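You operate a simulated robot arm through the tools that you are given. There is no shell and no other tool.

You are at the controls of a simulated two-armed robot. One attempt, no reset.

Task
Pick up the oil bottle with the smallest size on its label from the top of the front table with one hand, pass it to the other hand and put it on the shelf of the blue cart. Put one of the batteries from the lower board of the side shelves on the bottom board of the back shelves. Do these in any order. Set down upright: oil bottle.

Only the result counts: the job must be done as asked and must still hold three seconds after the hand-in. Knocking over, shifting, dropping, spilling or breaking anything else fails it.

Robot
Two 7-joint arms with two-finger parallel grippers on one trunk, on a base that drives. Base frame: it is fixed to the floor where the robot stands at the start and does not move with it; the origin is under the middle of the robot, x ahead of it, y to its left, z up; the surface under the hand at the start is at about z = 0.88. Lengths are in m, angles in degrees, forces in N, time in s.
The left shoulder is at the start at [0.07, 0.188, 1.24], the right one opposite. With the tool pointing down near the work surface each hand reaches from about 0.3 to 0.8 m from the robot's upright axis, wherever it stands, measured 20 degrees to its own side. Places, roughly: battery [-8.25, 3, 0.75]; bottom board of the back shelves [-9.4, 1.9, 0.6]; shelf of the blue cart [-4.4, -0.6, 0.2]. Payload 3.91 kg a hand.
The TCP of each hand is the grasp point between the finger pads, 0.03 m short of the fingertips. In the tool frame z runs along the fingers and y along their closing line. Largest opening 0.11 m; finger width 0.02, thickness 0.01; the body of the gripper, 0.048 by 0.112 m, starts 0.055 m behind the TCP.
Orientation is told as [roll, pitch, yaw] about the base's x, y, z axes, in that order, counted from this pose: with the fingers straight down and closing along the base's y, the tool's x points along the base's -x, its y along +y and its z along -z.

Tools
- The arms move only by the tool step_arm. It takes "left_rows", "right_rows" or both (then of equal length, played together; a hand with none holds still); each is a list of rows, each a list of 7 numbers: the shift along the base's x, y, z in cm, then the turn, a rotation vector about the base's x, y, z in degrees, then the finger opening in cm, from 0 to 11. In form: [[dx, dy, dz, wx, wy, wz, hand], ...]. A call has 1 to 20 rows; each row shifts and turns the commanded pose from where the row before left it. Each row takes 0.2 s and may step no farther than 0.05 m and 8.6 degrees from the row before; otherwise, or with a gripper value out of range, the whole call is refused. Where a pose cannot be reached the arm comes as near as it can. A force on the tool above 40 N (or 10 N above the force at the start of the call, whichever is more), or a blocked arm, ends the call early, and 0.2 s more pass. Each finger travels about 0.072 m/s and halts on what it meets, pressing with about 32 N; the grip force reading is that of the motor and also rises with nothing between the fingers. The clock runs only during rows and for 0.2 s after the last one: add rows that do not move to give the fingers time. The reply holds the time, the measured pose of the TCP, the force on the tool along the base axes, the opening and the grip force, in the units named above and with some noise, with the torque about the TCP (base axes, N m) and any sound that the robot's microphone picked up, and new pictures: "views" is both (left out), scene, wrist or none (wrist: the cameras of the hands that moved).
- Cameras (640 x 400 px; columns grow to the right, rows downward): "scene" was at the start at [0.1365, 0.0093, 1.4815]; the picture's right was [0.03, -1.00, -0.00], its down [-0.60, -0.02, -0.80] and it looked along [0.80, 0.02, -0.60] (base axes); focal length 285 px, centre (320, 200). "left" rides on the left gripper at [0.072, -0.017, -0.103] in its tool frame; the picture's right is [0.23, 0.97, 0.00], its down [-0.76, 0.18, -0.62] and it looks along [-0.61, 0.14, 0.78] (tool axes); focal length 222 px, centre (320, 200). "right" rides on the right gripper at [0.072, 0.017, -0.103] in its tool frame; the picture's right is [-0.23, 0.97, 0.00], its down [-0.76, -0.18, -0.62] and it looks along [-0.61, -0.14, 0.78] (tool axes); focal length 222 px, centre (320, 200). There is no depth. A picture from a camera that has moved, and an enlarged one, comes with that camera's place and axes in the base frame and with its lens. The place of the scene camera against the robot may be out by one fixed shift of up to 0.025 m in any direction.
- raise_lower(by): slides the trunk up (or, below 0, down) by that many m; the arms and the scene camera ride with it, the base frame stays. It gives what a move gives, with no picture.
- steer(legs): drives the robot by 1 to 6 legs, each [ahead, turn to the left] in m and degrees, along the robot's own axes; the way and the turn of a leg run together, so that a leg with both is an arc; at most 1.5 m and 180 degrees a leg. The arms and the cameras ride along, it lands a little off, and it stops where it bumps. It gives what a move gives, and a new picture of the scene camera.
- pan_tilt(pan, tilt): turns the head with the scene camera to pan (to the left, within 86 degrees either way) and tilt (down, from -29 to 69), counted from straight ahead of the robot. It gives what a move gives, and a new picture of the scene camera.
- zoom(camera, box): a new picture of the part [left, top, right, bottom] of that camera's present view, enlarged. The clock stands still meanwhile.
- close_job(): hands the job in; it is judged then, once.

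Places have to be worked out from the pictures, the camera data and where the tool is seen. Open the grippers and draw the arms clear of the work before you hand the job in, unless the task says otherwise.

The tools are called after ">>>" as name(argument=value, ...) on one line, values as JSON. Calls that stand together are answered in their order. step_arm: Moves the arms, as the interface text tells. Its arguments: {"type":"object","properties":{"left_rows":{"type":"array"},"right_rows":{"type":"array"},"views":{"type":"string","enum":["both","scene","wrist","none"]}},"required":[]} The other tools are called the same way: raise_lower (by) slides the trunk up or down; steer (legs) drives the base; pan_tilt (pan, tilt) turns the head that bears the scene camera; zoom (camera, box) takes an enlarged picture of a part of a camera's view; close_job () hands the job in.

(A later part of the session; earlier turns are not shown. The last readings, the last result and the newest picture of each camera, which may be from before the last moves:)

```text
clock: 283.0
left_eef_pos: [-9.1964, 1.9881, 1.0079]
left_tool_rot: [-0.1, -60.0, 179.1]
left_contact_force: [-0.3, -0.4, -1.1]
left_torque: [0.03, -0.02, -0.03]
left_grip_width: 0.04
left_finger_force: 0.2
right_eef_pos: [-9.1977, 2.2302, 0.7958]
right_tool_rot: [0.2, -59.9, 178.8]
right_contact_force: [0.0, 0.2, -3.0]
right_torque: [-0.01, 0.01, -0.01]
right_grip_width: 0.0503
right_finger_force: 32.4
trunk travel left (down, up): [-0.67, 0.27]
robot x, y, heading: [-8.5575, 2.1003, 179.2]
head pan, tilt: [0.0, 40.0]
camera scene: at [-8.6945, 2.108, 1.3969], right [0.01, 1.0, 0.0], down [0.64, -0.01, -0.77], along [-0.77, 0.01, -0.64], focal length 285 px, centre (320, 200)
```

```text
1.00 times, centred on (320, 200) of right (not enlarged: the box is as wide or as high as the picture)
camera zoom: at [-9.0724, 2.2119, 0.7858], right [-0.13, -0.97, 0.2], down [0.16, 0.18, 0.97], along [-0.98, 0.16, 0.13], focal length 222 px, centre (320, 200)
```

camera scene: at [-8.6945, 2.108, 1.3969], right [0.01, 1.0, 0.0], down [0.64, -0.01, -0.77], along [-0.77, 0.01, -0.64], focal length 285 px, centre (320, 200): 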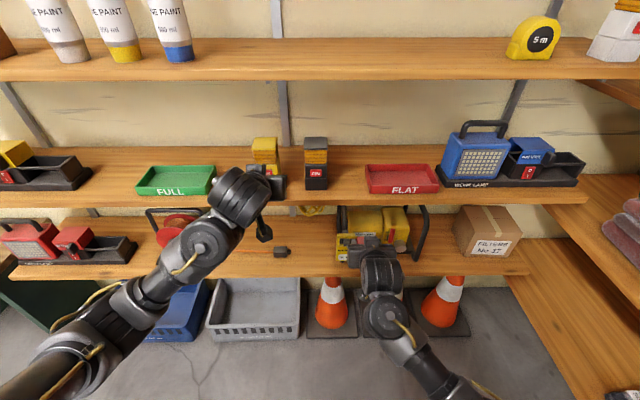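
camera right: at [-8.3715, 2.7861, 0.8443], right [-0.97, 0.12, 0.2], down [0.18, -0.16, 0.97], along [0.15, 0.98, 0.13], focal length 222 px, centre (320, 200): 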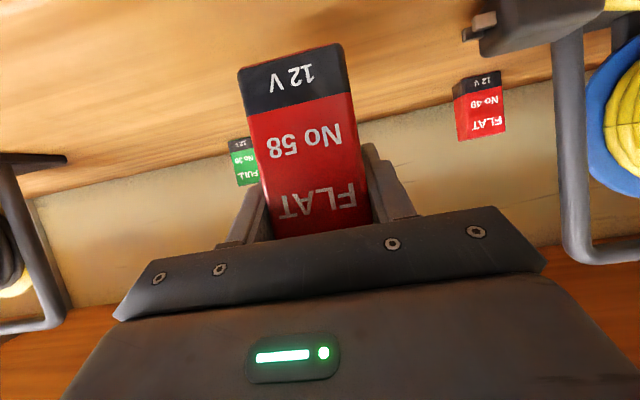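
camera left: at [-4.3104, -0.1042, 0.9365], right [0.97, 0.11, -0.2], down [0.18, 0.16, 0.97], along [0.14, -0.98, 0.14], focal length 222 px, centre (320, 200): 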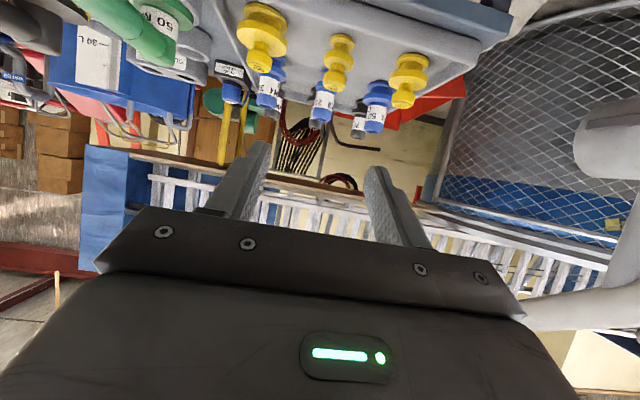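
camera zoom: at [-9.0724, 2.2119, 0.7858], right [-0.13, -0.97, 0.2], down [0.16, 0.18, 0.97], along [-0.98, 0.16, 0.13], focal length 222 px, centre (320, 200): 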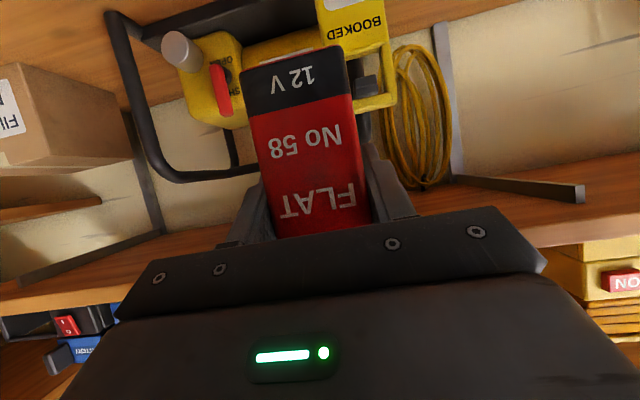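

The free spot between the plug (y ≤ 2.01) and the yellow tag (y ≥ 2.17) is confirmed, so the target is (-9.36, 2.085) on the board at z ≈ 0.60. I'll move the left hand further left, lower the trunk 0.1 m, and bring the battery in line outside the shelf.

>>> step_arm(left_rows=[[0, -3.4, 0, 0, 0, 0, 4], [0, -3.4, 0, 0, 0, 0, 4], [0, -3.4, 0, 0, 0, 0, 4], [0, -3.4, 0, 0, 0, 0, 4], [0, 0, 0, 0, 0, 0, 4]], views="none")

>>> raise_lower(by=-0.1)

>>> step_arm(right_rows=[[0, -3, 0, 0, 0, 0, 4], [0, -3, 0, 0, 0, 0, 4], [0, -3, 0, 0, 0, 0, 4], [0, -3, 0, 0, 0, 0, 4], [0, -2.6, 0, 0, 0, 0, 4], [0, 0, 0, 0, 0, 0, 4]], views="both")

```text
clock: 284.2
left_eef_pos: [-9.1973, 1.8531, 1.0091]
left_tool_rot: [-0.1, -60.1, 179.1]
left_contact_force: [-0.9, 0.2, 0.5]
left_torque: [0.0, 0.04, 0.03]
left_grip_width: 0.0401
left_finger_force: 0.0
right_eef_pos: [-9.1989, 2.2307, 0.7982]
right_tool_rot: [0.1, -59.8, 178.9]
right_contact_force: [0.0, -0.4, -2.5]
right_torque: [0.02, -0.02, 0.03]
right_grip_width: 0.0497
right_finger_force: 31.9
trunk travel left (down, up): [-0.67, 0.27]
robot x, y, heading: [-8.5594, 2.1003, 179.3]
head pan, tilt: [0.0, 40.0]
```

```text
clock: 285.5
left_eef_pos: [-9.1952, 1.8527, 0.9097]
left_tool_rot: [-0.1, -60.1, 179.1]
left_contact_force: [1.4, -0.7, -0.3]
left_torque: [-0.03, 0.02, 0.01]
left_grip_width: 0.04
left_finger_force: 0.1
right_eef_pos: [-9.1966, 2.2311, 0.697]
right_tool_rot: [0.1, -59.9, 178.9]
right_contact_force: [-0.1, 0.5, -3.3]
right_torque: [0.01, 0.01, -0.03]
right_grip_width: 0.05
right_finger_force: 32.5
trunk travel left (down, up): [-0.57, 0.37]
robot x, y, heading: [-8.5564, 2.0995, 179.4]
head pan, tilt: [0.0, 40.0]
```

```text
clock: 286.8
left_eef_pos: [-9.1949, 1.8532, 0.9086]
left_tool_rot: [-0.1, -60.0, 179.0]
left_contact_force: [0.6, -1.0, 0.4]
left_torque: [-0.02, 0.01, -0.01]
left_grip_width: 0.04
left_finger_force: 0.0
right_eef_pos: [-9.2123, 2.1842, 0.6612]
right_tool_rot: [-17.8, -58.9, -169.4]
right_contact_force: [-0.1, -0.2, -3.8]
right_torque: [-0.01, 0.03, 0.02]
right_grip_width: 0.0499
right_finger_force: 32.5
trunk travel left (down, up): [-0.57, 0.37]
robot x, y, heading: [-8.5572, 2.0952, 179.1]
head pan, tilt: [0.0, 40.0]
stopped in row 6 (right hand): the arm was blocked; the commanded pose is now the measured one
camera scene: at [-8.6945, 2.108, 1.2969], right [0.01, 1.0, 0.0], down [0.64, -0.01, -0.77], along [-0.77, 0.01, -0.64], focal length 285 px, centre (320, 200)
camera right: at [-9.0878, 2.1579, 0.6466], right [-0.19, -0.98, 0.04], down [0.16, 0.01, 0.99], along [-0.97, 0.2, 0.16], focal length 222 px, centre (320, 200)
```

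scene: 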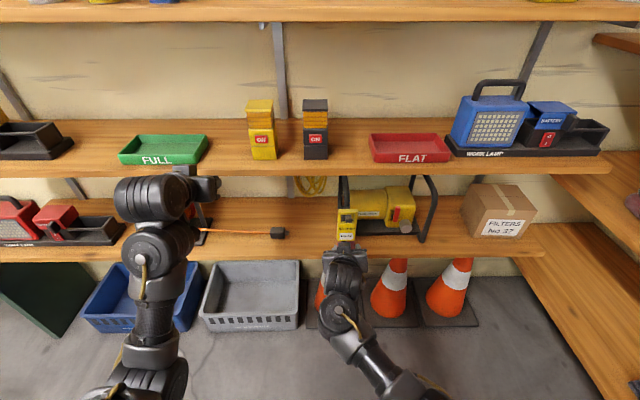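
right: 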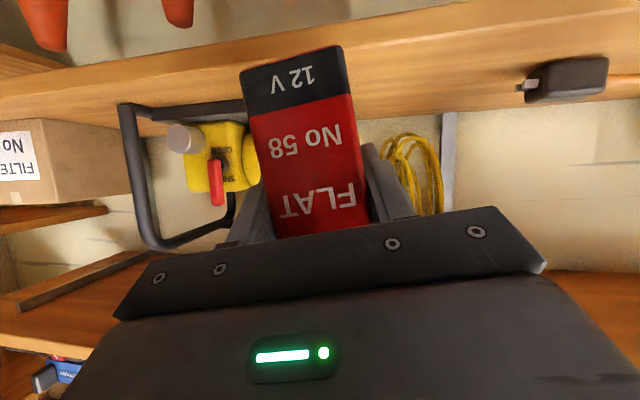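

The right arm hit an inner limit and tilted. I'll restore its pose (outward, up, orientation), then rotate the robot to the left instead so the target falls on the right arm's own side.

>>> step_arm(right_rows=[[0.25, 1.7, 2.0, -3.02, -0.25, 1.21, 4], [0.25, 1.7, 2.0, -3.02, -0.25, 1.21, 4], [0.2, 1.7, 2.0, -3.0, -0.25, 1.22, 4], [0, 0, 0, 0, 0, 0, 4]], views="scene")

```text
clock: 287.8
left_eef_pos: [-9.1961, 1.853, 0.9082]
left_tool_rot: [-0.2, -60.1, 179.1]
left_contact_force: [-0.3, 0.5, 0.8]
left_torque: [-0.02, 0.03, -0.02]
left_grip_width: 0.0399
left_finger_force: 0.0
right_eef_pos: [-9.2037, 2.2345, 0.7191]
right_tool_rot: [0.2, -58.8, 178.9]
right_contact_force: [0.9, 0.5, -3.6]
right_torque: [0.01, 0.02, 0.03]
right_grip_width: 0.0496
right_finger_force: 32.1
trunk travel left (down, up): [-0.57, 0.37]
robot x, y, heading: [-8.5569, 2.1016, 179.5]
head pan, tilt: [0.0, 40.0]
camera scene: at [-8.6947, 2.1076, 1.2969], right [0.01, 1.0, 0.0], down [0.64, -0.01, -0.77], along [-0.77, 0.01, -0.64], focal length 285 px, centre (320, 200)
```

scene: 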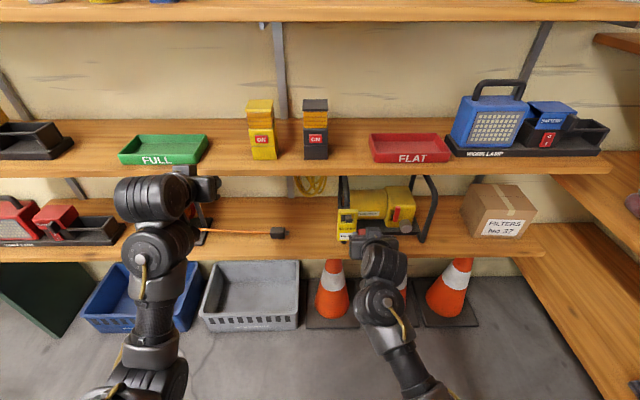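

The pose is restored. I'll rotate the robot left 14°, so the right hand swings directly in front of the free spot while staying outside the shelf.

>>> steer(legs=[[0, 14]])

>>> pan_tilt(pan=-14, tilt=40)

>>> zoom(camera="scene", box=[200, 160, 440, 320])

>>> zoom(camera="right", box=[0, 0, 640, 400])

```text
clock: 289.0
left_eef_pos: [-9.1178, 1.7056, 0.9085]
left_tool_rot: [-0.2, -60.1, -166.9]
left_contact_force: [0.5, -0.1, -0.6]
left_torque: [0.01, 0.04, -0.03]
left_grip_width: 0.0403
left_finger_force: 0.0
right_eef_pos: [-9.2179, 2.0734, 0.7202]
right_tool_rot: [0.0, -58.9, -167.1]
right_contact_force: [-0.1, -0.8, -3.5]
right_torque: [0.01, 0.0, 0.0]
right_grip_width: 0.0498
right_finger_force: 32.0
trunk travel left (down, up): [-0.57, 0.37]
robot x, y, heading: [-8.5565, 2.0943, -166.7]
head pan, tilt: [0.0, 40.0]
camera scene: at [-8.6907, 2.0744, 1.2969], right [-0.23, 0.97, 0.0], down [0.63, 0.15, -0.77], along [-0.75, -0.17, -0.64], focal length 285 px, centre (320, 200)
```

scene: 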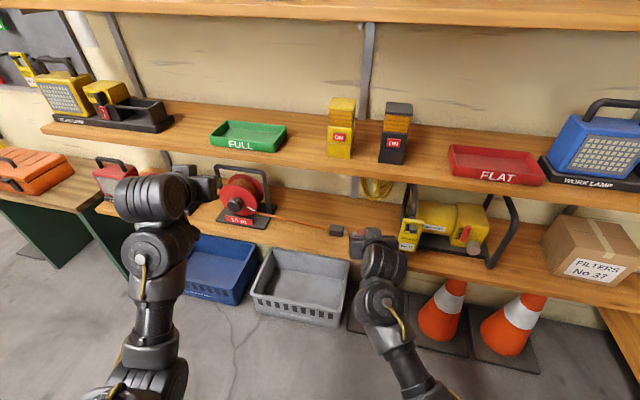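

```text
clock: 289.8
left_eef_pos: [-9.1175, 1.7048, 0.9079]
left_tool_rot: [-0.1, -60.1, -166.8]
left_contact_force: [0.1, -0.5, 1.0]
left_torque: [0.0, 0.0, -0.01]
left_grip_width: 0.0399
left_finger_force: 0.2
right_eef_pos: [-9.2184, 2.0724, 0.7195]
right_tool_rot: [0.3, -58.9, -167.0]
right_contact_force: [0.1, -0.9, -3.4]
right_torque: [-0.01, 0.02, 0.02]
right_grip_width: 0.0497
right_finger_force: 32.3
trunk travel left (down, up): [-0.57, 0.37]
robot x, y, heading: [-8.5548, 2.0954, -166.4]
head pan, tilt: [-14.0, 40.0]
camera scene: at [-8.6932, 2.0957, 1.2969], right [0.01, 1.0, 0.0], down [0.64, -0.01, -0.77], along [-0.77, 0.01, -0.64], focal length 285 px, centre (320, 200)
```

scene: 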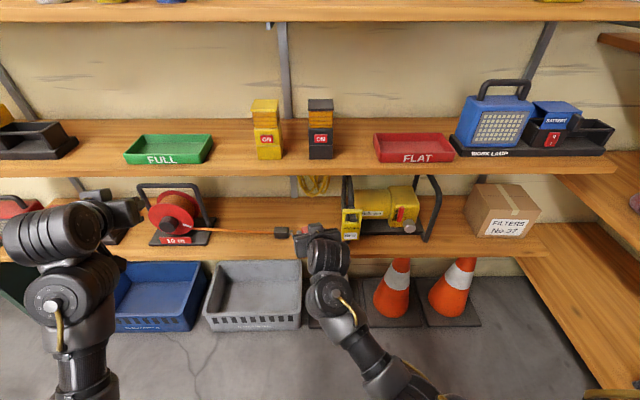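

```text
2.50 times, centred on (320, 240) of scene
camera zoom: at [-8.6932, 2.0957, 1.2969], right [0.01, 1.0, 0.0], down [0.64, -0.01, -0.77], along [-0.77, 0.01, -0.64], focal length 712 px, centre (320, 100)
```

zoom: 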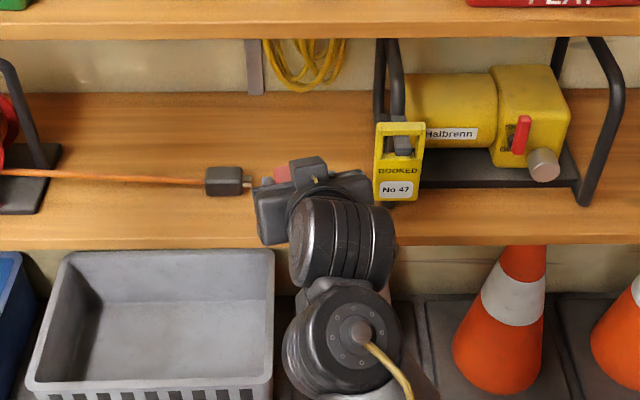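

```text
1.00 times, centred on (320, 200) of right (not enlarged: the box is as wide or as high as the picture)
camera zoom: at [-9.0911, 2.0853, 0.7114], right [0.11, -0.97, 0.2], down [0.09, 0.21, 0.97], along [-0.99, -0.09, 0.11], focal length 222 px, centre (320, 200)
```

zoom: 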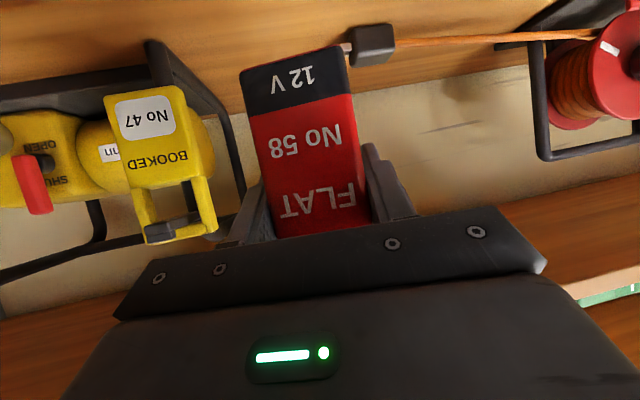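

The hand is lined up with the gap (plug at y ≤ 2.016, tag at y ≥ 2.175). I'll advance the battery over the bottom board at a safe height.

>>> step_arm(right_rows=[[-2.3, 0.15, 0, 0, 0, 0, 4], [-2.3, 0.15, 0, 0, 0, 0, 4], [-2.3, 0.15, 0, 0, 0, 0, 4], [-2.3, 0.15, 0, 0, 0, 0, 4], [-2.3, 0.1, 0, 0, 0, 0, 4], [-2.2, 0.1, 0, 0, 0, 0, 4], [0, 0, 0, 0, 0, 0, 4]], views="both")

>>> zoom(camera="scene", box=[220, 160, 420, 300])

```text
clock: 291.4
left_eef_pos: [-9.1181, 1.706, 0.909]
left_tool_rot: [-0.1, -60.1, -166.9]
left_contact_force: [0.3, 0.3, 0.5]
left_torque: [-0.02, 0.02, 0.01]
left_grip_width: 0.0398
left_finger_force: 0.0
right_eef_pos: [-9.3547, 2.0823, 0.7204]
right_tool_rot: [0.1, -58.8, -167.0]
right_contact_force: [0.2, 0.5, -3.2]
right_torque: [0.05, 0.0, 0.0]
right_grip_width: 0.0499
right_finger_force: 32.0
trunk travel left (down, up): [-0.57, 0.37]
robot x, y, heading: [-8.5551, 2.0981, -166.8]
head pan, tilt: [-14.0, 40.0]
camera scene: at [-8.693, 2.0957, 1.2969], right [0.01, 1.0, 0.0], down [0.64, -0.01, -0.77], along [-0.77, 0.01, -0.64], focal length 285 px, centre (320, 200)
camera right: at [-9.2271, 2.0933, 0.7127], right [0.11, -0.97, 0.2], down [0.09, 0.21, 0.97], along [-0.99, -0.09, 0.11], focal length 222 px, centre (320, 200)
```

scene: 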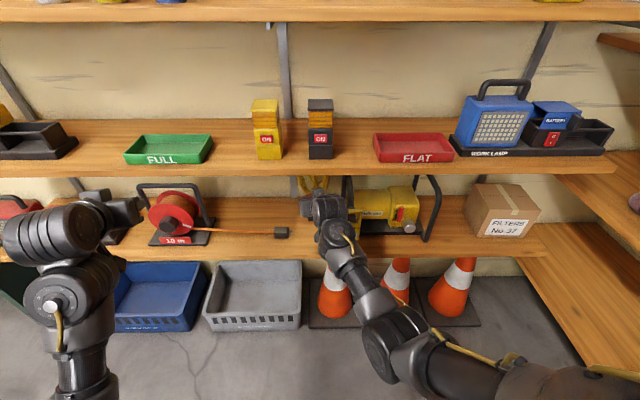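
right: 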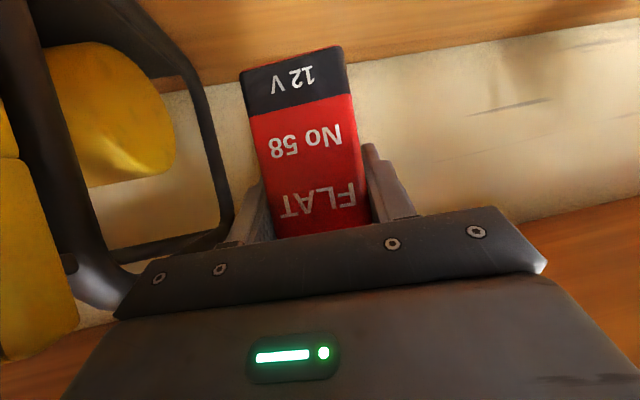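

```text
2.86 times, centred on (320, 230) of scene
camera zoom: at [-8.693, 2.0957, 1.2969], right [0.01, 1.0, 0.0], down [0.64, -0.01, -0.77], along [-0.77, 0.01, -0.64], focal length 814 px, centre (320, 114)
```

zoom: 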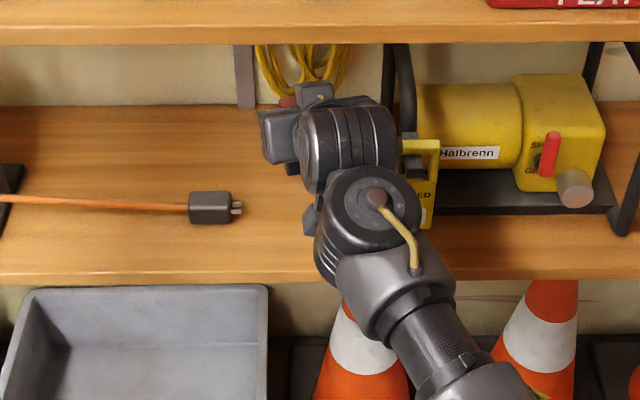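

The battery is over the board and clear of the neighbours. I'll lower 4 cm, then go in small steps until contact.

>>> step_arm(right_rows=[[0, 0, -2, 0, 0, 0, 4], [0, 0, -2, 0, 0, 0, 4], [0, 0, 0, 0, 0, 0, 4]], views="both")

>>> zoom(camera="right", box=[160, 0, 480, 200])

```text
clock: 292.2
left_eef_pos: [-9.1182, 1.7063, 0.9088]
left_tool_rot: [0.0, -60.2, -166.9]
left_contact_force: [-0.4, 0.1, 0.5]
left_torque: [0.03, -0.01, -0.01]
left_grip_width: 0.04
left_finger_force: 0.1
right_eef_pos: [-9.3556, 2.0825, 0.6816]
right_tool_rot: [0.2, -58.8, -167.1]
right_contact_force: [0.1, -0.4, -3.2]
right_torque: [-0.02, 0.02, 0.02]
right_grip_width: 0.0497
right_finger_force: 32.0
trunk travel left (down, up): [-0.57, 0.37]
robot x, y, heading: [-8.5565, 2.1039, -166.6]
head pan, tilt: [-14.0, 40.0]
camera scene: at [-8.6932, 2.0957, 1.2969], right [0.01, 1.0, 0.0], down [0.64, -0.01, -0.77], along [-0.77, 0.01, -0.64], focal length 285 px, centre (320, 200)
camera right: at [-9.2287, 2.0938, 0.673], right [0.11, -0.97, 0.2], down [0.09, 0.21, 0.97], along [-0.99, -0.09, 0.11], focal length 222 px, centre (320, 200)
```

scene: 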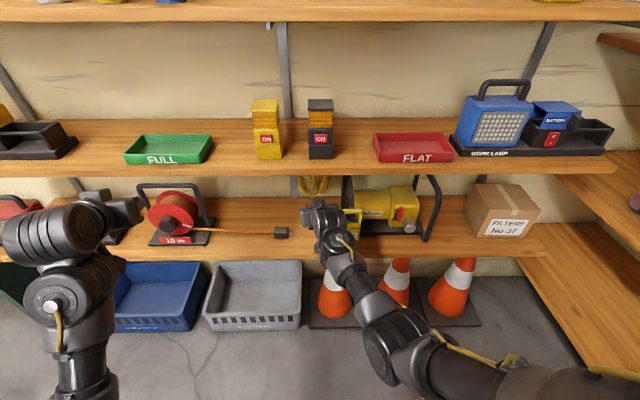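
right: 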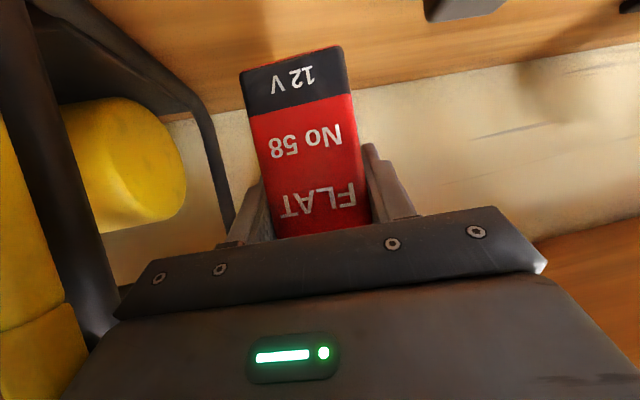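

```text
2.00 times, centred on (320, 100) of right
camera zoom: at [-9.2287, 2.0938, 0.673], right [0.11, -0.97, 0.2], down [0.09, 0.21, 0.97], along [-0.99, -0.09, 0.11], focal length 444 px, centre (320, 400)
```

zoom: 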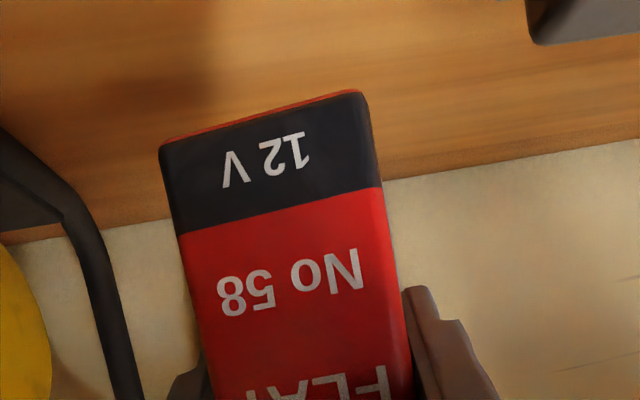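

I'll continue lowering in steps of 0.5–1 cm with force checks.

>>> step_arm(right_rows=[[0, 0, -0.8, 0, 0, 0, 4], [0, 0, 0, 0, 0, 0, 4]], views="none")

>>> step_arm(right_rows=[[0, 0, -0.5, 0, 0, 0, 4], [0, 0, 0, 0, 0, 0, 4]], views="wrist")

>>> zoom(camera="right", box=[160, 0, 480, 200])

```text
clock: 292.8
left_eef_pos: [-9.1174, 1.7065, 0.9089]
left_tool_rot: [-0.1, -60.1, -166.8]
left_contact_force: [-0.3, -0.1, 0.0]
left_torque: [0.01, 0.01, 0.01]
left_grip_width: 0.0398
left_finger_force: 0.0
right_eef_pos: [-9.3547, 2.0816, 0.6742]
right_tool_rot: [0.2, -59.0, -167.1]
right_contact_force: [-0.1, -1.1, -3.4]
right_torque: [-0.02, -0.01, 0.0]
right_grip_width: 0.0499
right_finger_force: 32.4
trunk travel left (down, up): [-0.57, 0.37]
robot x, y, heading: [-8.5614, 2.0976, -167.1]
head pan, tilt: [-14.0, 40.0]
```

```text
clock: 293.4
left_eef_pos: [-9.1171, 1.705, 0.9083]
left_tool_rot: [-0.1, -60.2, -166.9]
left_contact_force: [1.0, 0.3, -0.6]
left_torque: [0.03, 0.03, -0.01]
left_grip_width: 0.0399
left_finger_force: 0.0
right_eef_pos: [-9.3534, 2.0811, 0.6672]
right_tool_rot: [0.3, -58.8, -167.1]
right_contact_force: [0.0, -0.1, -4.0]
right_torque: [-0.03, 0.02, 0.01]
right_grip_width: 0.0501
right_finger_force: 32.2
trunk travel left (down, up): [-0.57, 0.37]
robot x, y, heading: [-8.5601, 2.1012, -166.7]
head pan, tilt: [-14.0, 40.0]
camera right: at [-9.2284, 2.0933, 0.6592], right [0.11, -0.97, 0.2], down [0.09, 0.21, 0.97], along [-0.99, -0.09, 0.11], focal length 222 px, centre (320, 200)
```

right: 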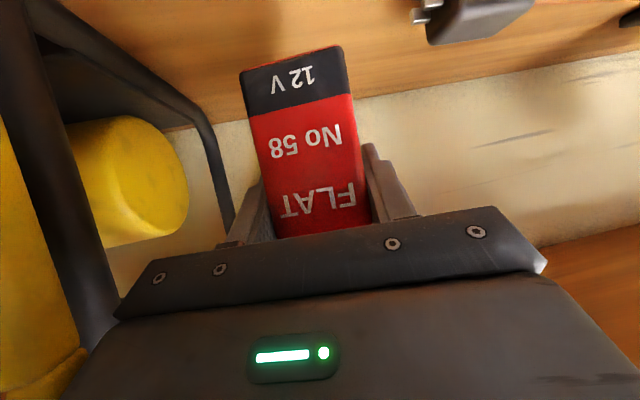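

```text
2.00 times, centred on (320, 100) of right
camera zoom: at [-9.2284, 2.0933, 0.6592], right [0.11, -0.97, 0.2], down [0.09, 0.21, 0.97], along [-0.99, -0.09, 0.11], focal length 444 px, centre (320, 400)
```

zoom: 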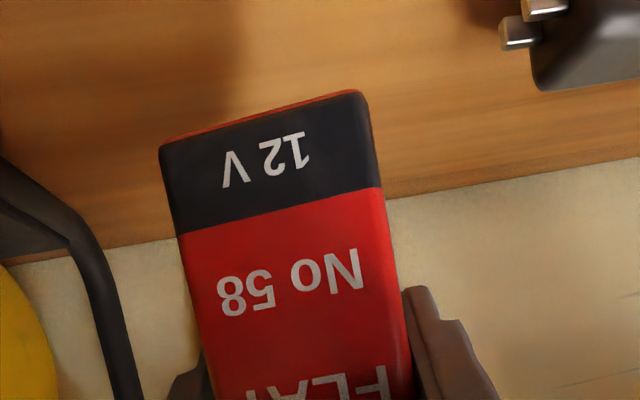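

No contact yet. I'll continue down in 5 mm steps.

>>> step_arm(right_rows=[[0, 0, -0.5, 0, 0, 0, 4], [0, 0, 0, 0, 0, 0, 4]], views="none")

>>> step_arm(right_rows=[[0, 0, -0.5, 0, 0, 0, 4], [0, 0, 0, 0, 0, 0, 4]], views="wrist")

>>> zoom(camera="right", box=[160, 0, 480, 200])

```text
clock: 294.0
left_eef_pos: [-9.1165, 1.7059, 0.9084]
left_tool_rot: [-0.1, -60.2, -166.9]
left_contact_force: [0.3, 0.1, 0.2]
left_torque: [-0.01, -0.01, 0.03]
left_grip_width: 0.0398
left_finger_force: 0.1
right_eef_pos: [-9.3548, 2.0823, 0.6623]
right_tool_rot: [0.2, -58.9, -167.1]
right_contact_force: [-0.9, -0.3, -3.5]
right_torque: [0.0, 0.01, -0.03]
right_grip_width: 0.05
right_finger_force: 31.4
trunk travel left (down, up): [-0.57, 0.37]
robot x, y, heading: [-8.5594, 2.0966, -166.9]
head pan, tilt: [-14.0, 40.0]
```

```text
clock: 294.6
left_eef_pos: [-9.1182, 1.7064, 0.9085]
left_tool_rot: [-0.1, -60.1, -167.0]
left_contact_force: [-0.9, 0.3, -0.3]
left_torque: [-0.02, 0.01, 0.03]
left_grip_width: 0.0398
left_finger_force: 0.0
right_eef_pos: [-9.3544, 2.0811, 0.6581]
right_tool_rot: [0.3, -58.9, -167.0]
right_contact_force: [0.2, -0.7, -2.8]
right_torque: [-0.03, 0.01, 0.01]
right_grip_width: 0.0499
right_finger_force: 32.7
trunk travel left (down, up): [-0.57, 0.37]
robot x, y, heading: [-8.5565, 2.0982, -166.9]
head pan, tilt: [-14.0, 40.0]
camera right: at [-9.2285, 2.0932, 0.6486], right [0.11, -0.97, 0.2], down [0.1, 0.21, 0.97], along [-0.99, -0.09, 0.11], focal length 222 px, centre (320, 200)
```

right: 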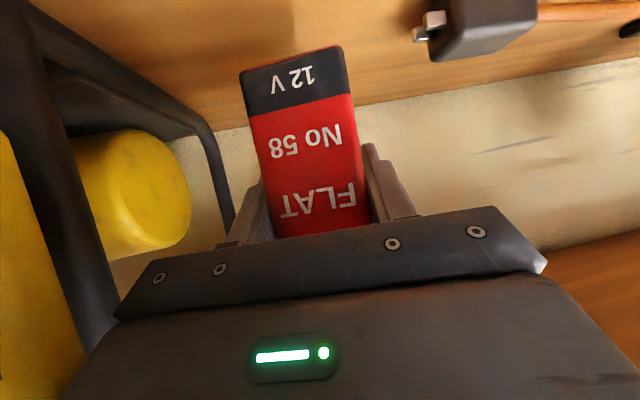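

```text
2.00 times, centred on (320, 100) of right
camera zoom: at [-9.2285, 2.0932, 0.6486], right [0.11, -0.97, 0.2], down [0.1, 0.21, 0.97], along [-0.99, -0.09, 0.11], focal length 444 px, centre (320, 400)
```

zoom: 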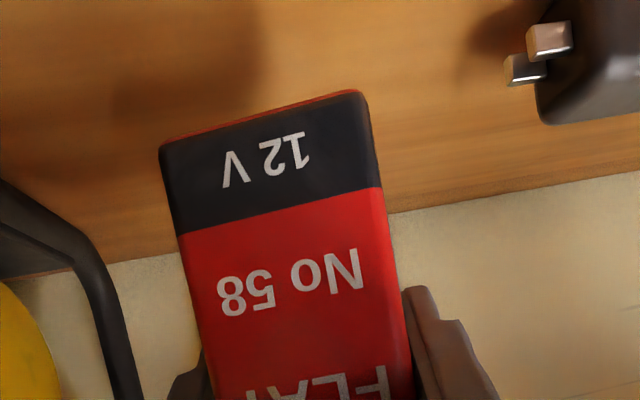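

Still no contact, but the shadow is closing in. I'll continue in 4–5 mm steps.

>>> step_arm(right_rows=[[0, 0, -0.5, 0, 0, 0, 4], [0, 0, 0, 0, 0, 0, 4]], views="none")

>>> step_arm(right_rows=[[0, 0, -0.4, 0, 0, 0, 4], [0, 0, 0, 0, 0, 0, 4]], views="wrist")

>>> zoom(camera="right", box=[160, 0, 480, 200])

```text
clock: 295.2
left_eef_pos: [-9.1173, 1.7069, 0.9088]
left_tool_rot: [-0.1, -60.2, -166.9]
left_contact_force: [-0.3, 0.5, -0.3]
left_torque: [0.03, -0.01, 0.02]
left_grip_width: 0.0401
left_finger_force: 0.0
right_eef_pos: [-9.3542, 2.0821, 0.6522]
right_tool_rot: [0.2, -58.8, -167.0]
right_contact_force: [-0.3, -0.4, -3.4]
right_torque: [0.01, 0.01, 0.01]
right_grip_width: 0.0498
right_finger_force: 32.5
trunk travel left (down, up): [-0.57, 0.37]
robot x, y, heading: [-8.5568, 2.1004, -166.8]
head pan, tilt: [-14.0, 40.0]
```

```text
clock: 295.8
left_eef_pos: [-9.1173, 1.7068, 0.9088]
left_tool_rot: [-0.2, -60.1, -166.9]
left_contact_force: [0.0, 0.7, -0.2]
left_torque: [0.06, 0.03, -0.01]
left_grip_width: 0.0399
left_finger_force: 0.0
right_eef_pos: [-9.3535, 2.0813, 0.6484]
right_tool_rot: [0.3, -58.9, -166.9]
right_contact_force: [-0.6, 0.2, -2.9]
right_torque: [0.01, 0.02, -0.02]
right_grip_width: 0.05
right_finger_force: 32.0
trunk travel left (down, up): [-0.57, 0.37]
robot x, y, heading: [-8.5633, 2.0981, -166.8]
head pan, tilt: [-14.0, 40.0]
camera right: at [-9.2284, 2.0934, 0.6395], right [0.11, -0.97, 0.2], down [0.1, 0.21, 0.97], along [-0.99, -0.09, 0.11], focal length 222 px, centre (320, 200)
```

right: 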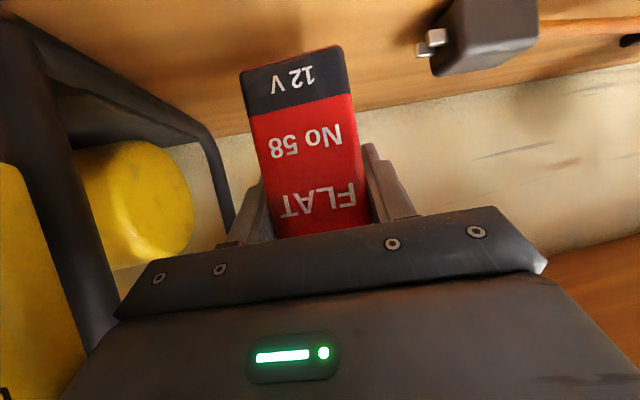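

```text
2.00 times, centred on (320, 100) of right
camera zoom: at [-9.2284, 2.0934, 0.6395], right [0.11, -0.97, 0.2], down [0.1, 0.21, 0.97], along [-0.99, -0.09, 0.11], focal length 444 px, centre (320, 400)
```

zoom: 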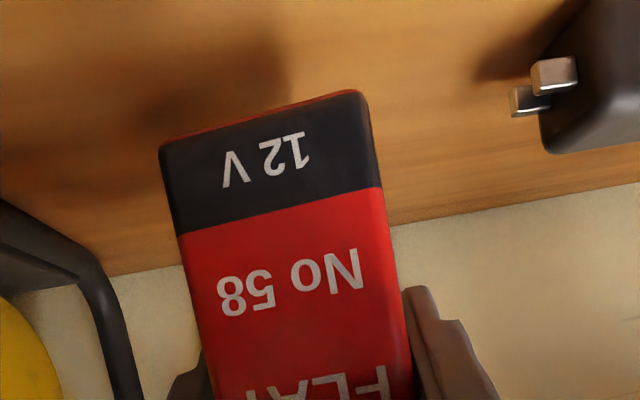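

From the board/wall edge, the board surface looks to be nearer z ≈ 0.555, so there is more to go. I'll continue in 5 mm steps.

>>> step_arm(right_rows=[[0, 0, -0.5, 0, 0, 0, 4], [0, 0, 0, 0, 0, 0, 4]], views="none")

>>> step_arm(right_rows=[[0, 0, -0.5, 0, 0, 0, 4], [0, 0, 0, 0, 0, 0, 4]], views="wrist")

>>> zoom(camera="right", box=[160, 0, 480, 200])

```text
clock: 296.4
left_eef_pos: [-9.1176, 1.7062, 0.9081]
left_tool_rot: [-0.1, -60.1, -166.9]
left_contact_force: [0.3, 0.3, 0.3]
left_torque: [0.03, 0.02, 0.02]
left_grip_width: 0.0401
left_finger_force: 0.0
right_eef_pos: [-9.3548, 2.0822, 0.643]
right_tool_rot: [0.1, -58.8, -167.0]
right_contact_force: [1.1, -0.3, -3.9]
right_torque: [0.02, 0.0, 0.01]
right_grip_width: 0.0498
right_finger_force: 31.8
trunk travel left (down, up): [-0.57, 0.37]
robot x, y, heading: [-8.5603, 2.0986, -166.9]
head pan, tilt: [-14.0, 40.0]
```

```text
clock: 297.0
left_eef_pos: [-9.1182, 1.7068, 0.9085]
left_tool_rot: [-0.1, -60.1, -166.9]
left_contact_force: [0.3, -0.3, 0.0]
left_torque: [-0.03, 0.01, 0.03]
left_grip_width: 0.0399
left_finger_force: 0.0
right_eef_pos: [-9.3556, 2.0815, 0.6387]
right_tool_rot: [0.2, -58.9, -167.0]
right_contact_force: [0.4, 0.1, -3.4]
right_torque: [0.02, -0.01, 0.0]
right_grip_width: 0.0499
right_finger_force: 31.8
trunk travel left (down, up): [-0.57, 0.37]
robot x, y, heading: [-8.5563, 2.1012, -166.7]
head pan, tilt: [-14.0, 40.0]
camera right: at [-9.2284, 2.093, 0.63], right [0.11, -0.97, 0.2], down [0.1, 0.21, 0.97], along [-0.99, -0.09, 0.11], focal length 222 px, centre (320, 200)
```

right: 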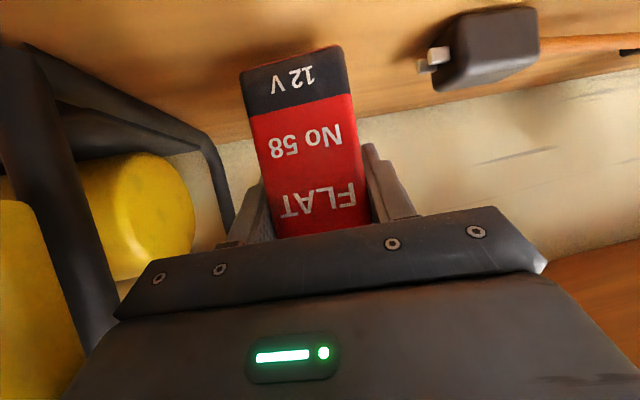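

```text
2.00 times, centred on (320, 100) of right
camera zoom: at [-9.2284, 2.093, 0.63], right [0.11, -0.97, 0.2], down [0.1, 0.21, 0.97], along [-0.99, -0.09, 0.11], focal length 444 px, centre (320, 400)
```

zoom: 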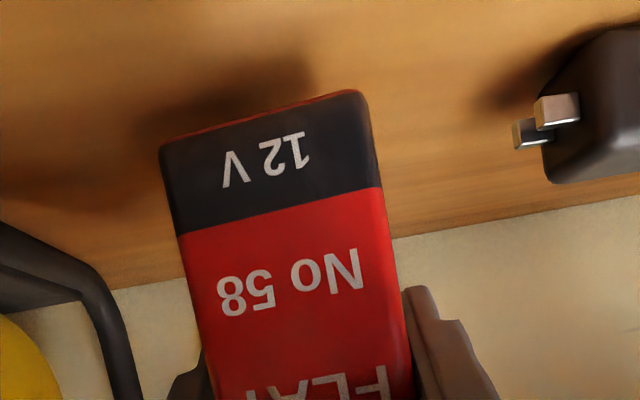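

The shadow is almost at the base. I'll take smaller steps now.

>>> step_arm(right_rows=[[0, 0, -0.4, 0, 0, 0, 4], [0, 0, 0, 0, 0, 0, 4]], views="none")

>>> step_arm(right_rows=[[0, 0, -0.3, 0, 0, 0, 4], [0, 0, 0, 0, 0, 0, 4]], views="wrist")

>>> zoom(camera="right", box=[160, 0, 480, 200])

```text
clock: 297.6
left_eef_pos: [-9.1169, 1.7055, 0.9093]
left_tool_rot: [-0.1, -60.1, -166.8]
left_contact_force: [-0.3, 0.3, 0.1]
left_torque: [-0.01, 0.01, 0.0]
left_grip_width: 0.04
left_finger_force: 0.0
right_eef_pos: [-9.3541, 2.0803, 0.6348]
right_tool_rot: [0.2, -58.8, -167.0]
right_contact_force: [-0.3, 0.6, -3.9]
right_torque: [0.01, 0.03, -0.02]
right_grip_width: 0.0498
right_finger_force: 32.0
trunk travel left (down, up): [-0.57, 0.37]
robot x, y, heading: [-8.5614, 2.1002, -166.9]
head pan, tilt: [-14.0, 40.0]
```

```text
clock: 298.2
left_eef_pos: [-9.1177, 1.7064, 0.9079]
left_tool_rot: [-0.2, -60.1, -166.9]
left_contact_force: [-0.9, 0.4, -0.2]
left_torque: [0.02, 0.01, -0.01]
left_grip_width: 0.0398
left_finger_force: 0.0
right_eef_pos: [-9.355, 2.0807, 0.6308]
right_tool_rot: [0.3, -58.9, -166.9]
right_contact_force: [-0.1, -0.4, -2.2]
right_torque: [-0.04, 0.0, -0.02]
right_grip_width: 0.0498
right_finger_force: 32.0
trunk travel left (down, up): [-0.57, 0.37]
robot x, y, heading: [-8.5574, 2.1009, -166.7]
head pan, tilt: [-14.0, 40.0]
camera right: at [-9.2278, 2.0926, 0.6228], right [0.11, -0.97, 0.2], down [0.1, 0.21, 0.97], along [-0.99, -0.09, 0.11], focal length 222 px, centre (320, 200)
```

right: 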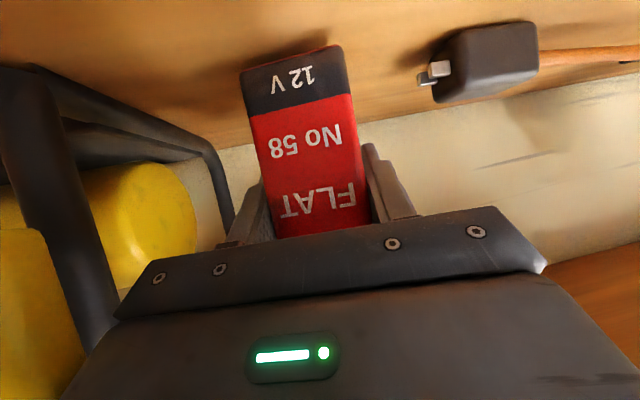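

```text
2.00 times, centred on (320, 100) of right
camera zoom: at [-9.2278, 2.0926, 0.6228], right [0.11, -0.97, 0.2], down [0.1, 0.21, 0.97], along [-0.99, -0.09, 0.11], focal length 444 px, centre (320, 400)
```

zoom: 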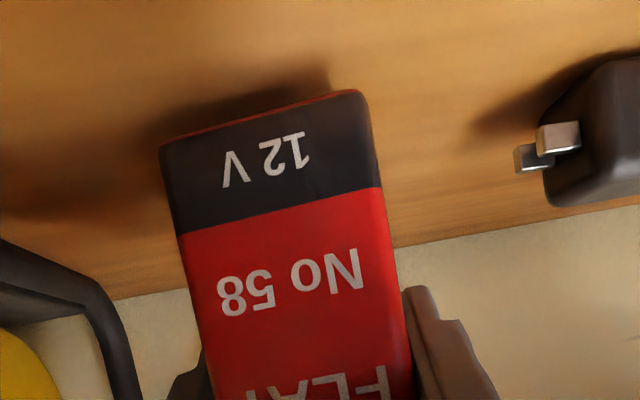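

The shadow now touches the base edge and the z force is starting to change. I'll continue with 2–3 mm steps.

>>> step_arm(right_rows=[[0, 0, -0.3, 0, 0, 0, 4], [0, 0, 0, 0, 0, 0, 4]], views="none")

>>> step_arm(right_rows=[[0, 0, -0.2, 0, 0, 0, 4], [0, 0, 0, 0, 0, 0, 4]], views="wrist")

>>> zoom(camera="right", box=[160, 0, 480, 200])

```text
clock: 298.8
left_eef_pos: [-9.1176, 1.706, 0.9085]
left_tool_rot: [-0.1, -60.1, -166.9]
left_contact_force: [1.0, -0.5, -0.6]
left_torque: [-0.03, -0.01, -0.01]
left_grip_width: 0.0399
left_finger_force: 0.1
right_eef_pos: [-9.354, 2.0801, 0.6277]
right_tool_rot: [0.2, -58.8, -167.0]
right_contact_force: [-0.3, -0.2, -2.9]
right_torque: [0.0, 0.02, 0.03]
right_grip_width: 0.0496
right_finger_force: 31.9
trunk travel left (down, up): [-0.57, 0.37]
robot x, y, heading: [-8.56, 2.0987, -166.8]
head pan, tilt: [-14.0, 40.0]
```

```text
clock: 299.4
left_eef_pos: [-9.1177, 1.7062, 0.9081]
left_tool_rot: [-0.1, -60.1, -166.9]
left_contact_force: [-1.0, -0.2, -0.6]
left_torque: [0.0, -0.03, 0.01]
left_grip_width: 0.0398
left_finger_force: 0.1
right_eef_pos: [-9.3535, 2.0819, 0.6267]
right_tool_rot: [0.2, -58.8, -167.0]
right_contact_force: [-0.8, -0.1, -3.4]
right_torque: [0.03, -0.01, 0.01]
right_grip_width: 0.0501
right_finger_force: 32.2
trunk travel left (down, up): [-0.57, 0.37]
robot x, y, heading: [-8.5576, 2.0973, -166.7]
head pan, tilt: [-14.0, 40.0]
camera right: at [-9.2281, 2.093, 0.6168], right [0.11, -0.97, 0.2], down [0.09, 0.21, 0.97], along [-0.99, -0.09, 0.11], focal length 222 px, centre (320, 200)
```

right: 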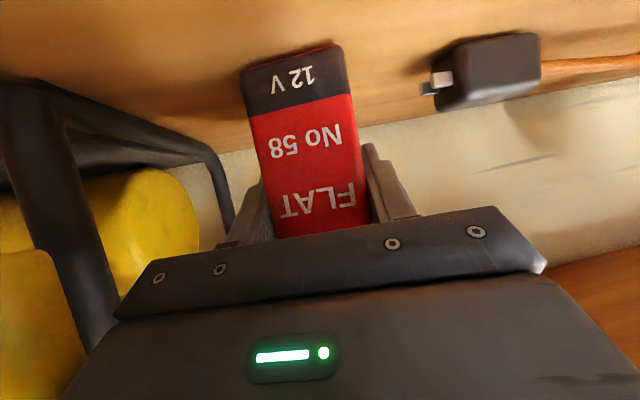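

```text
2.00 times, centred on (320, 100) of right
camera zoom: at [-9.2281, 2.093, 0.6168], right [0.11, -0.97, 0.2], down [0.09, 0.21, 0.97], along [-0.99, -0.09, 0.11], focal length 444 px, centre (320, 400)
```

zoom: 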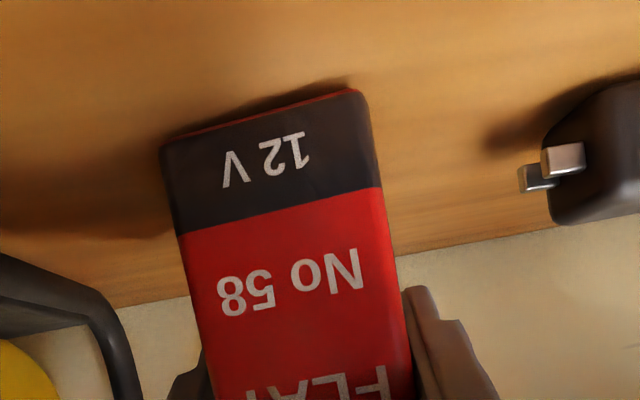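

There's still a thin gap. I'll continue with 2–3 mm steps.

>>> step_arm(right_rows=[[0, 0, -0.3, 0, 0, 0, 4], [0, 0, 0, 0, 0, 0, 4]], views="none")

>>> step_arm(right_rows=[[0, 0, -0.2, 0, 0, 0, 4], [0, 0, 0, 0, 0, 0, 4]], views="wrist")

>>> zoom(camera="right", box=[160, 0, 480, 200])

```text
clock: 300.0
left_eef_pos: [-9.1167, 1.706, 0.9085]
left_tool_rot: [-0.1, -60.1, -166.9]
left_contact_force: [0.2, -0.6, 0.1]
left_torque: [-0.01, 0.0, 0.0]
left_grip_width: 0.0399
left_finger_force: 0.0
right_eef_pos: [-9.3553, 2.0815, 0.6233]
right_tool_rot: [0.2, -58.8, -167.0]
right_contact_force: [-0.8, -0.7, -1.5]
right_torque: [0.01, 0.04, 0.05]
right_grip_width: 0.0496
right_finger_force: 32.6
trunk travel left (down, up): [-0.57, 0.37]
robot x, y, heading: [-8.5575, 2.0986, -166.9]
head pan, tilt: [-14.0, 40.0]
```

```text
clock: 300.6
left_eef_pos: [-9.1155, 1.7066, 0.9077]
left_tool_rot: [-0.2, -60.1, -166.9]
left_contact_force: [-0.5, -0.3, 1.0]
left_torque: [-0.01, -0.01, -0.04]
left_grip_width: 0.0398
left_finger_force: 0.1
right_eef_pos: [-9.3552, 2.0806, 0.6241]
right_tool_rot: [0.2, -59.0, -167.1]
right_contact_force: [1.4, 1.4, 6.9]
right_torque: [0.28, 0.16, -0.05]
right_grip_width: 0.0498
right_finger_force: 32.1
trunk travel left (down, up): [-0.57, 0.37]
robot x, y, heading: [-8.5579, 2.0988, -166.8]
head pan, tilt: [-14.0, 40.0]
camera right: at [-9.2288, 2.093, 0.6141], right [0.11, -0.97, 0.2], down [0.1, 0.21, 0.97], along [-0.99, -0.09, 0.12], focal length 222 px, centre (320, 200)
```

right: 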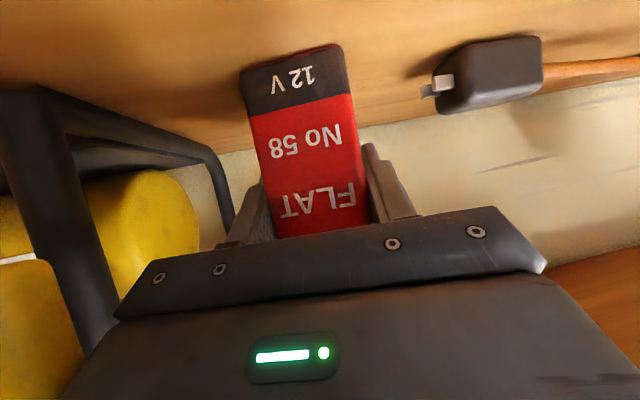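

```text
2.00 times, centred on (320, 100) of right
camera zoom: at [-9.2288, 2.093, 0.6141], right [0.11, -0.97, 0.2], down [0.1, 0.21, 0.97], along [-0.99, -0.09, 0.12], focal length 444 px, centre (320, 400)
```

zoom: 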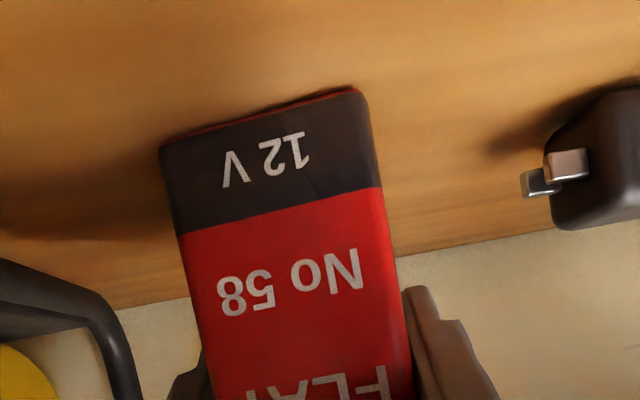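

Contact is confirmed (about +10 N), so the battery rests on the bottom board. I'll ease slightly and open the right gripper gently to 6.6 cm.

>>> step_arm(right_rows=[[0, 0, 0.1, 0, 0, 0, 4], [0, 0, 0, 0, 0, 0, 5.2], [0, 0, 0, 0, 0, 0, 5.8], [0, 0, 0, 0, 0, 0, 6.4], [0, 0, 0, 0, 0, 0, 6.6], [0, 0, 0, 0, 0, 0, 6.6]], views="both")

>>> zoom(camera="right", box=[160, 0, 480, 200])

```text
clock: 302.0
left_eef_pos: [-9.1172, 1.7058, 0.9085]
left_tool_rot: [-0.2, -60.2, -166.9]
left_contact_force: [0.2, -0.3, -0.5]
left_torque: [0.04, -0.04, -0.01]
left_grip_width: 0.0398
left_finger_force: 0.1
right_eef_pos: [-9.3563, 2.0818, 0.6218]
right_tool_rot: [0.1, -58.9, -167.1]
right_contact_force: [-0.7, -0.1, 0.1]
right_torque: [0.01, 0.02, -0.02]
right_grip_width: 0.0661
right_finger_force: 0.0
trunk travel left (down, up): [-0.57, 0.37]
robot x, y, heading: [-8.5616, 2.0986, -166.8]
head pan, tilt: [-14.0, 40.0]
camera scene: at [-8.6928, 2.0957, 1.297], right [0.01, 1.0, 0.0], down [0.64, -0.01, -0.77], along [-0.77, 0.01, -0.64], focal length 285 px, centre (320, 200)
camera right: at [-9.2286, 2.0929, 0.6136], right [0.11, -0.97, 0.2], down [0.1, 0.21, 0.97], along [-0.99, -0.09, 0.12], focal length 222 px, centre (320, 200)
```

scene: 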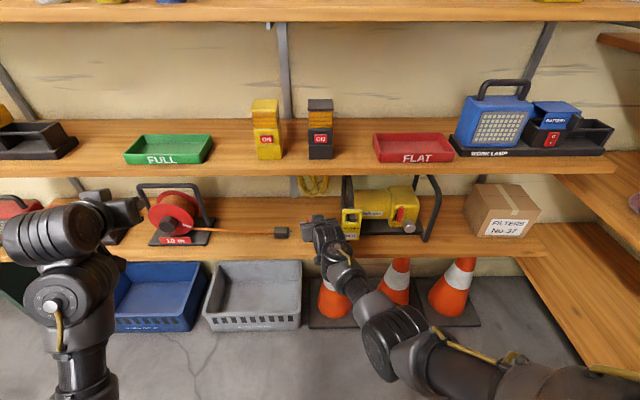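
right: 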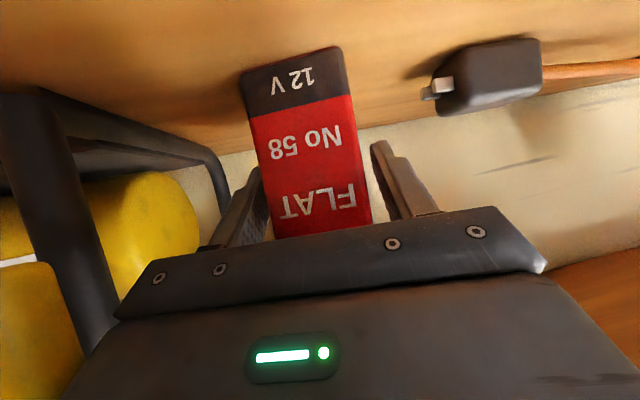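

```text
2.00 times, centred on (320, 100) of right
camera zoom: at [-9.2286, 2.0929, 0.6136], right [0.11, -0.97, 0.2], down [0.1, 0.21, 0.97], along [-0.99, -0.09, 0.12], focal length 444 px, centre (320, 400)
```

zoom: 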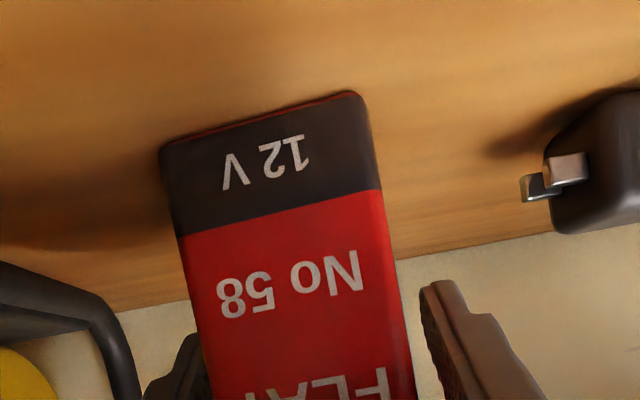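

The battery stands on the bottom board, released. I'll retreat the right hand along its finger direction so that it doesn't touch the battery.

>>> step_arm(right_rows=[[0.98, 0.22, 0.1, 0, 0, 0, 6.6], [1.46, 0.33, 0.3, 0, 0, 0, 6.6], [1.95, 0.45, 0.5, 0, 0, 0, 6.6], [1.95, 0.45, 0.5, 0, 0, 0, 6.6], [1.95, 0.45, 0.5, 0, 0, 0, 6.6], [1.95, 0.45, 0.5, 0, 0, 0, 6.6], [1.95, 0.45, 0.5, 0, 0, 0, 6.6], [0, 0, 0, 0, 0, 0, 6.6]], views="both")

>>> zoom(camera="scene", box=[220, 170, 420, 300])

```text
clock: 303.8
left_eef_pos: [-9.1181, 1.706, 0.9084]
left_tool_rot: [0.0, -60.1, -167.0]
left_contact_force: [0.6, 0.0, 0.3]
left_torque: [0.06, 0.02, 0.03]
left_grip_width: 0.0398
left_finger_force: 0.2
right_eef_pos: [-9.232, 2.1096, 0.6516]
right_tool_rot: [0.2, -59.0, -166.9]
right_contact_force: [-0.5, 0.2, -0.1]
right_torque: [-0.02, 0.0, 0.01]
right_grip_width: 0.066
right_finger_force: 0.1
trunk travel left (down, up): [-0.57, 0.37]
robot x, y, heading: [-8.5533, 2.1011, -167.0]
head pan, tilt: [-14.0, 40.0]
camera scene: at [-8.693, 2.0956, 1.2969], right [0.01, 1.0, 0.0], down [0.64, -0.01, -0.77], along [-0.77, 0.01, -0.64], focal length 285 px, centre (320, 200)
camera right: at [-9.1062, 2.1212, 0.6428], right [0.11, -0.97, 0.2], down [0.1, 0.21, 0.97], along [-0.99, -0.09, 0.11], focal length 222 px, centre (320, 200)
```

scene: 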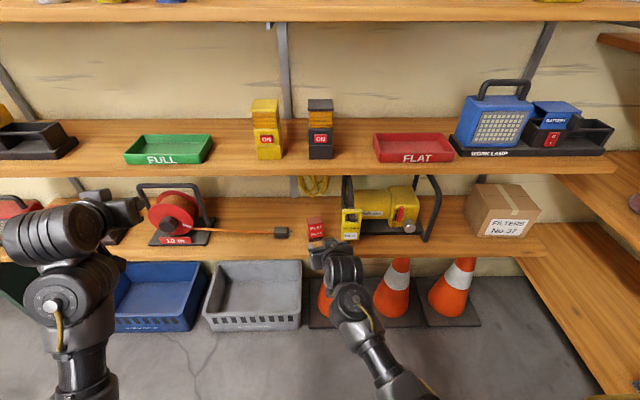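
right: 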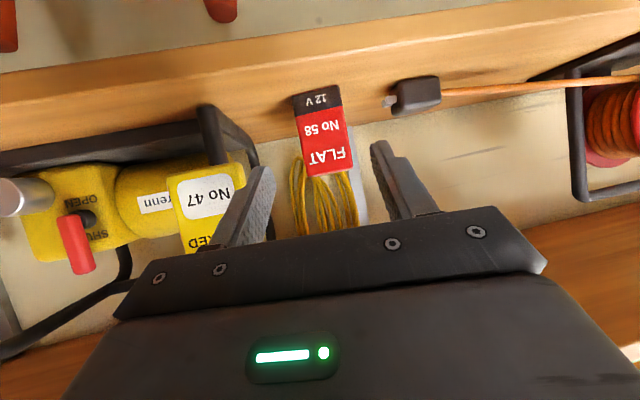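

```text
3.08 times, centred on (320, 235) of scene
camera zoom: at [-8.693, 2.0956, 1.2969], right [0.01, 1.0, 0.0], down [0.64, -0.01, -0.77], along [-0.77, 0.01, -0.64], focal length 876 px, centre (320, 92)
```

zoom: 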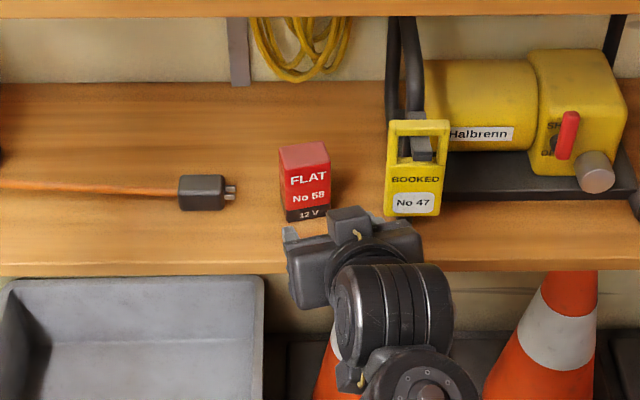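

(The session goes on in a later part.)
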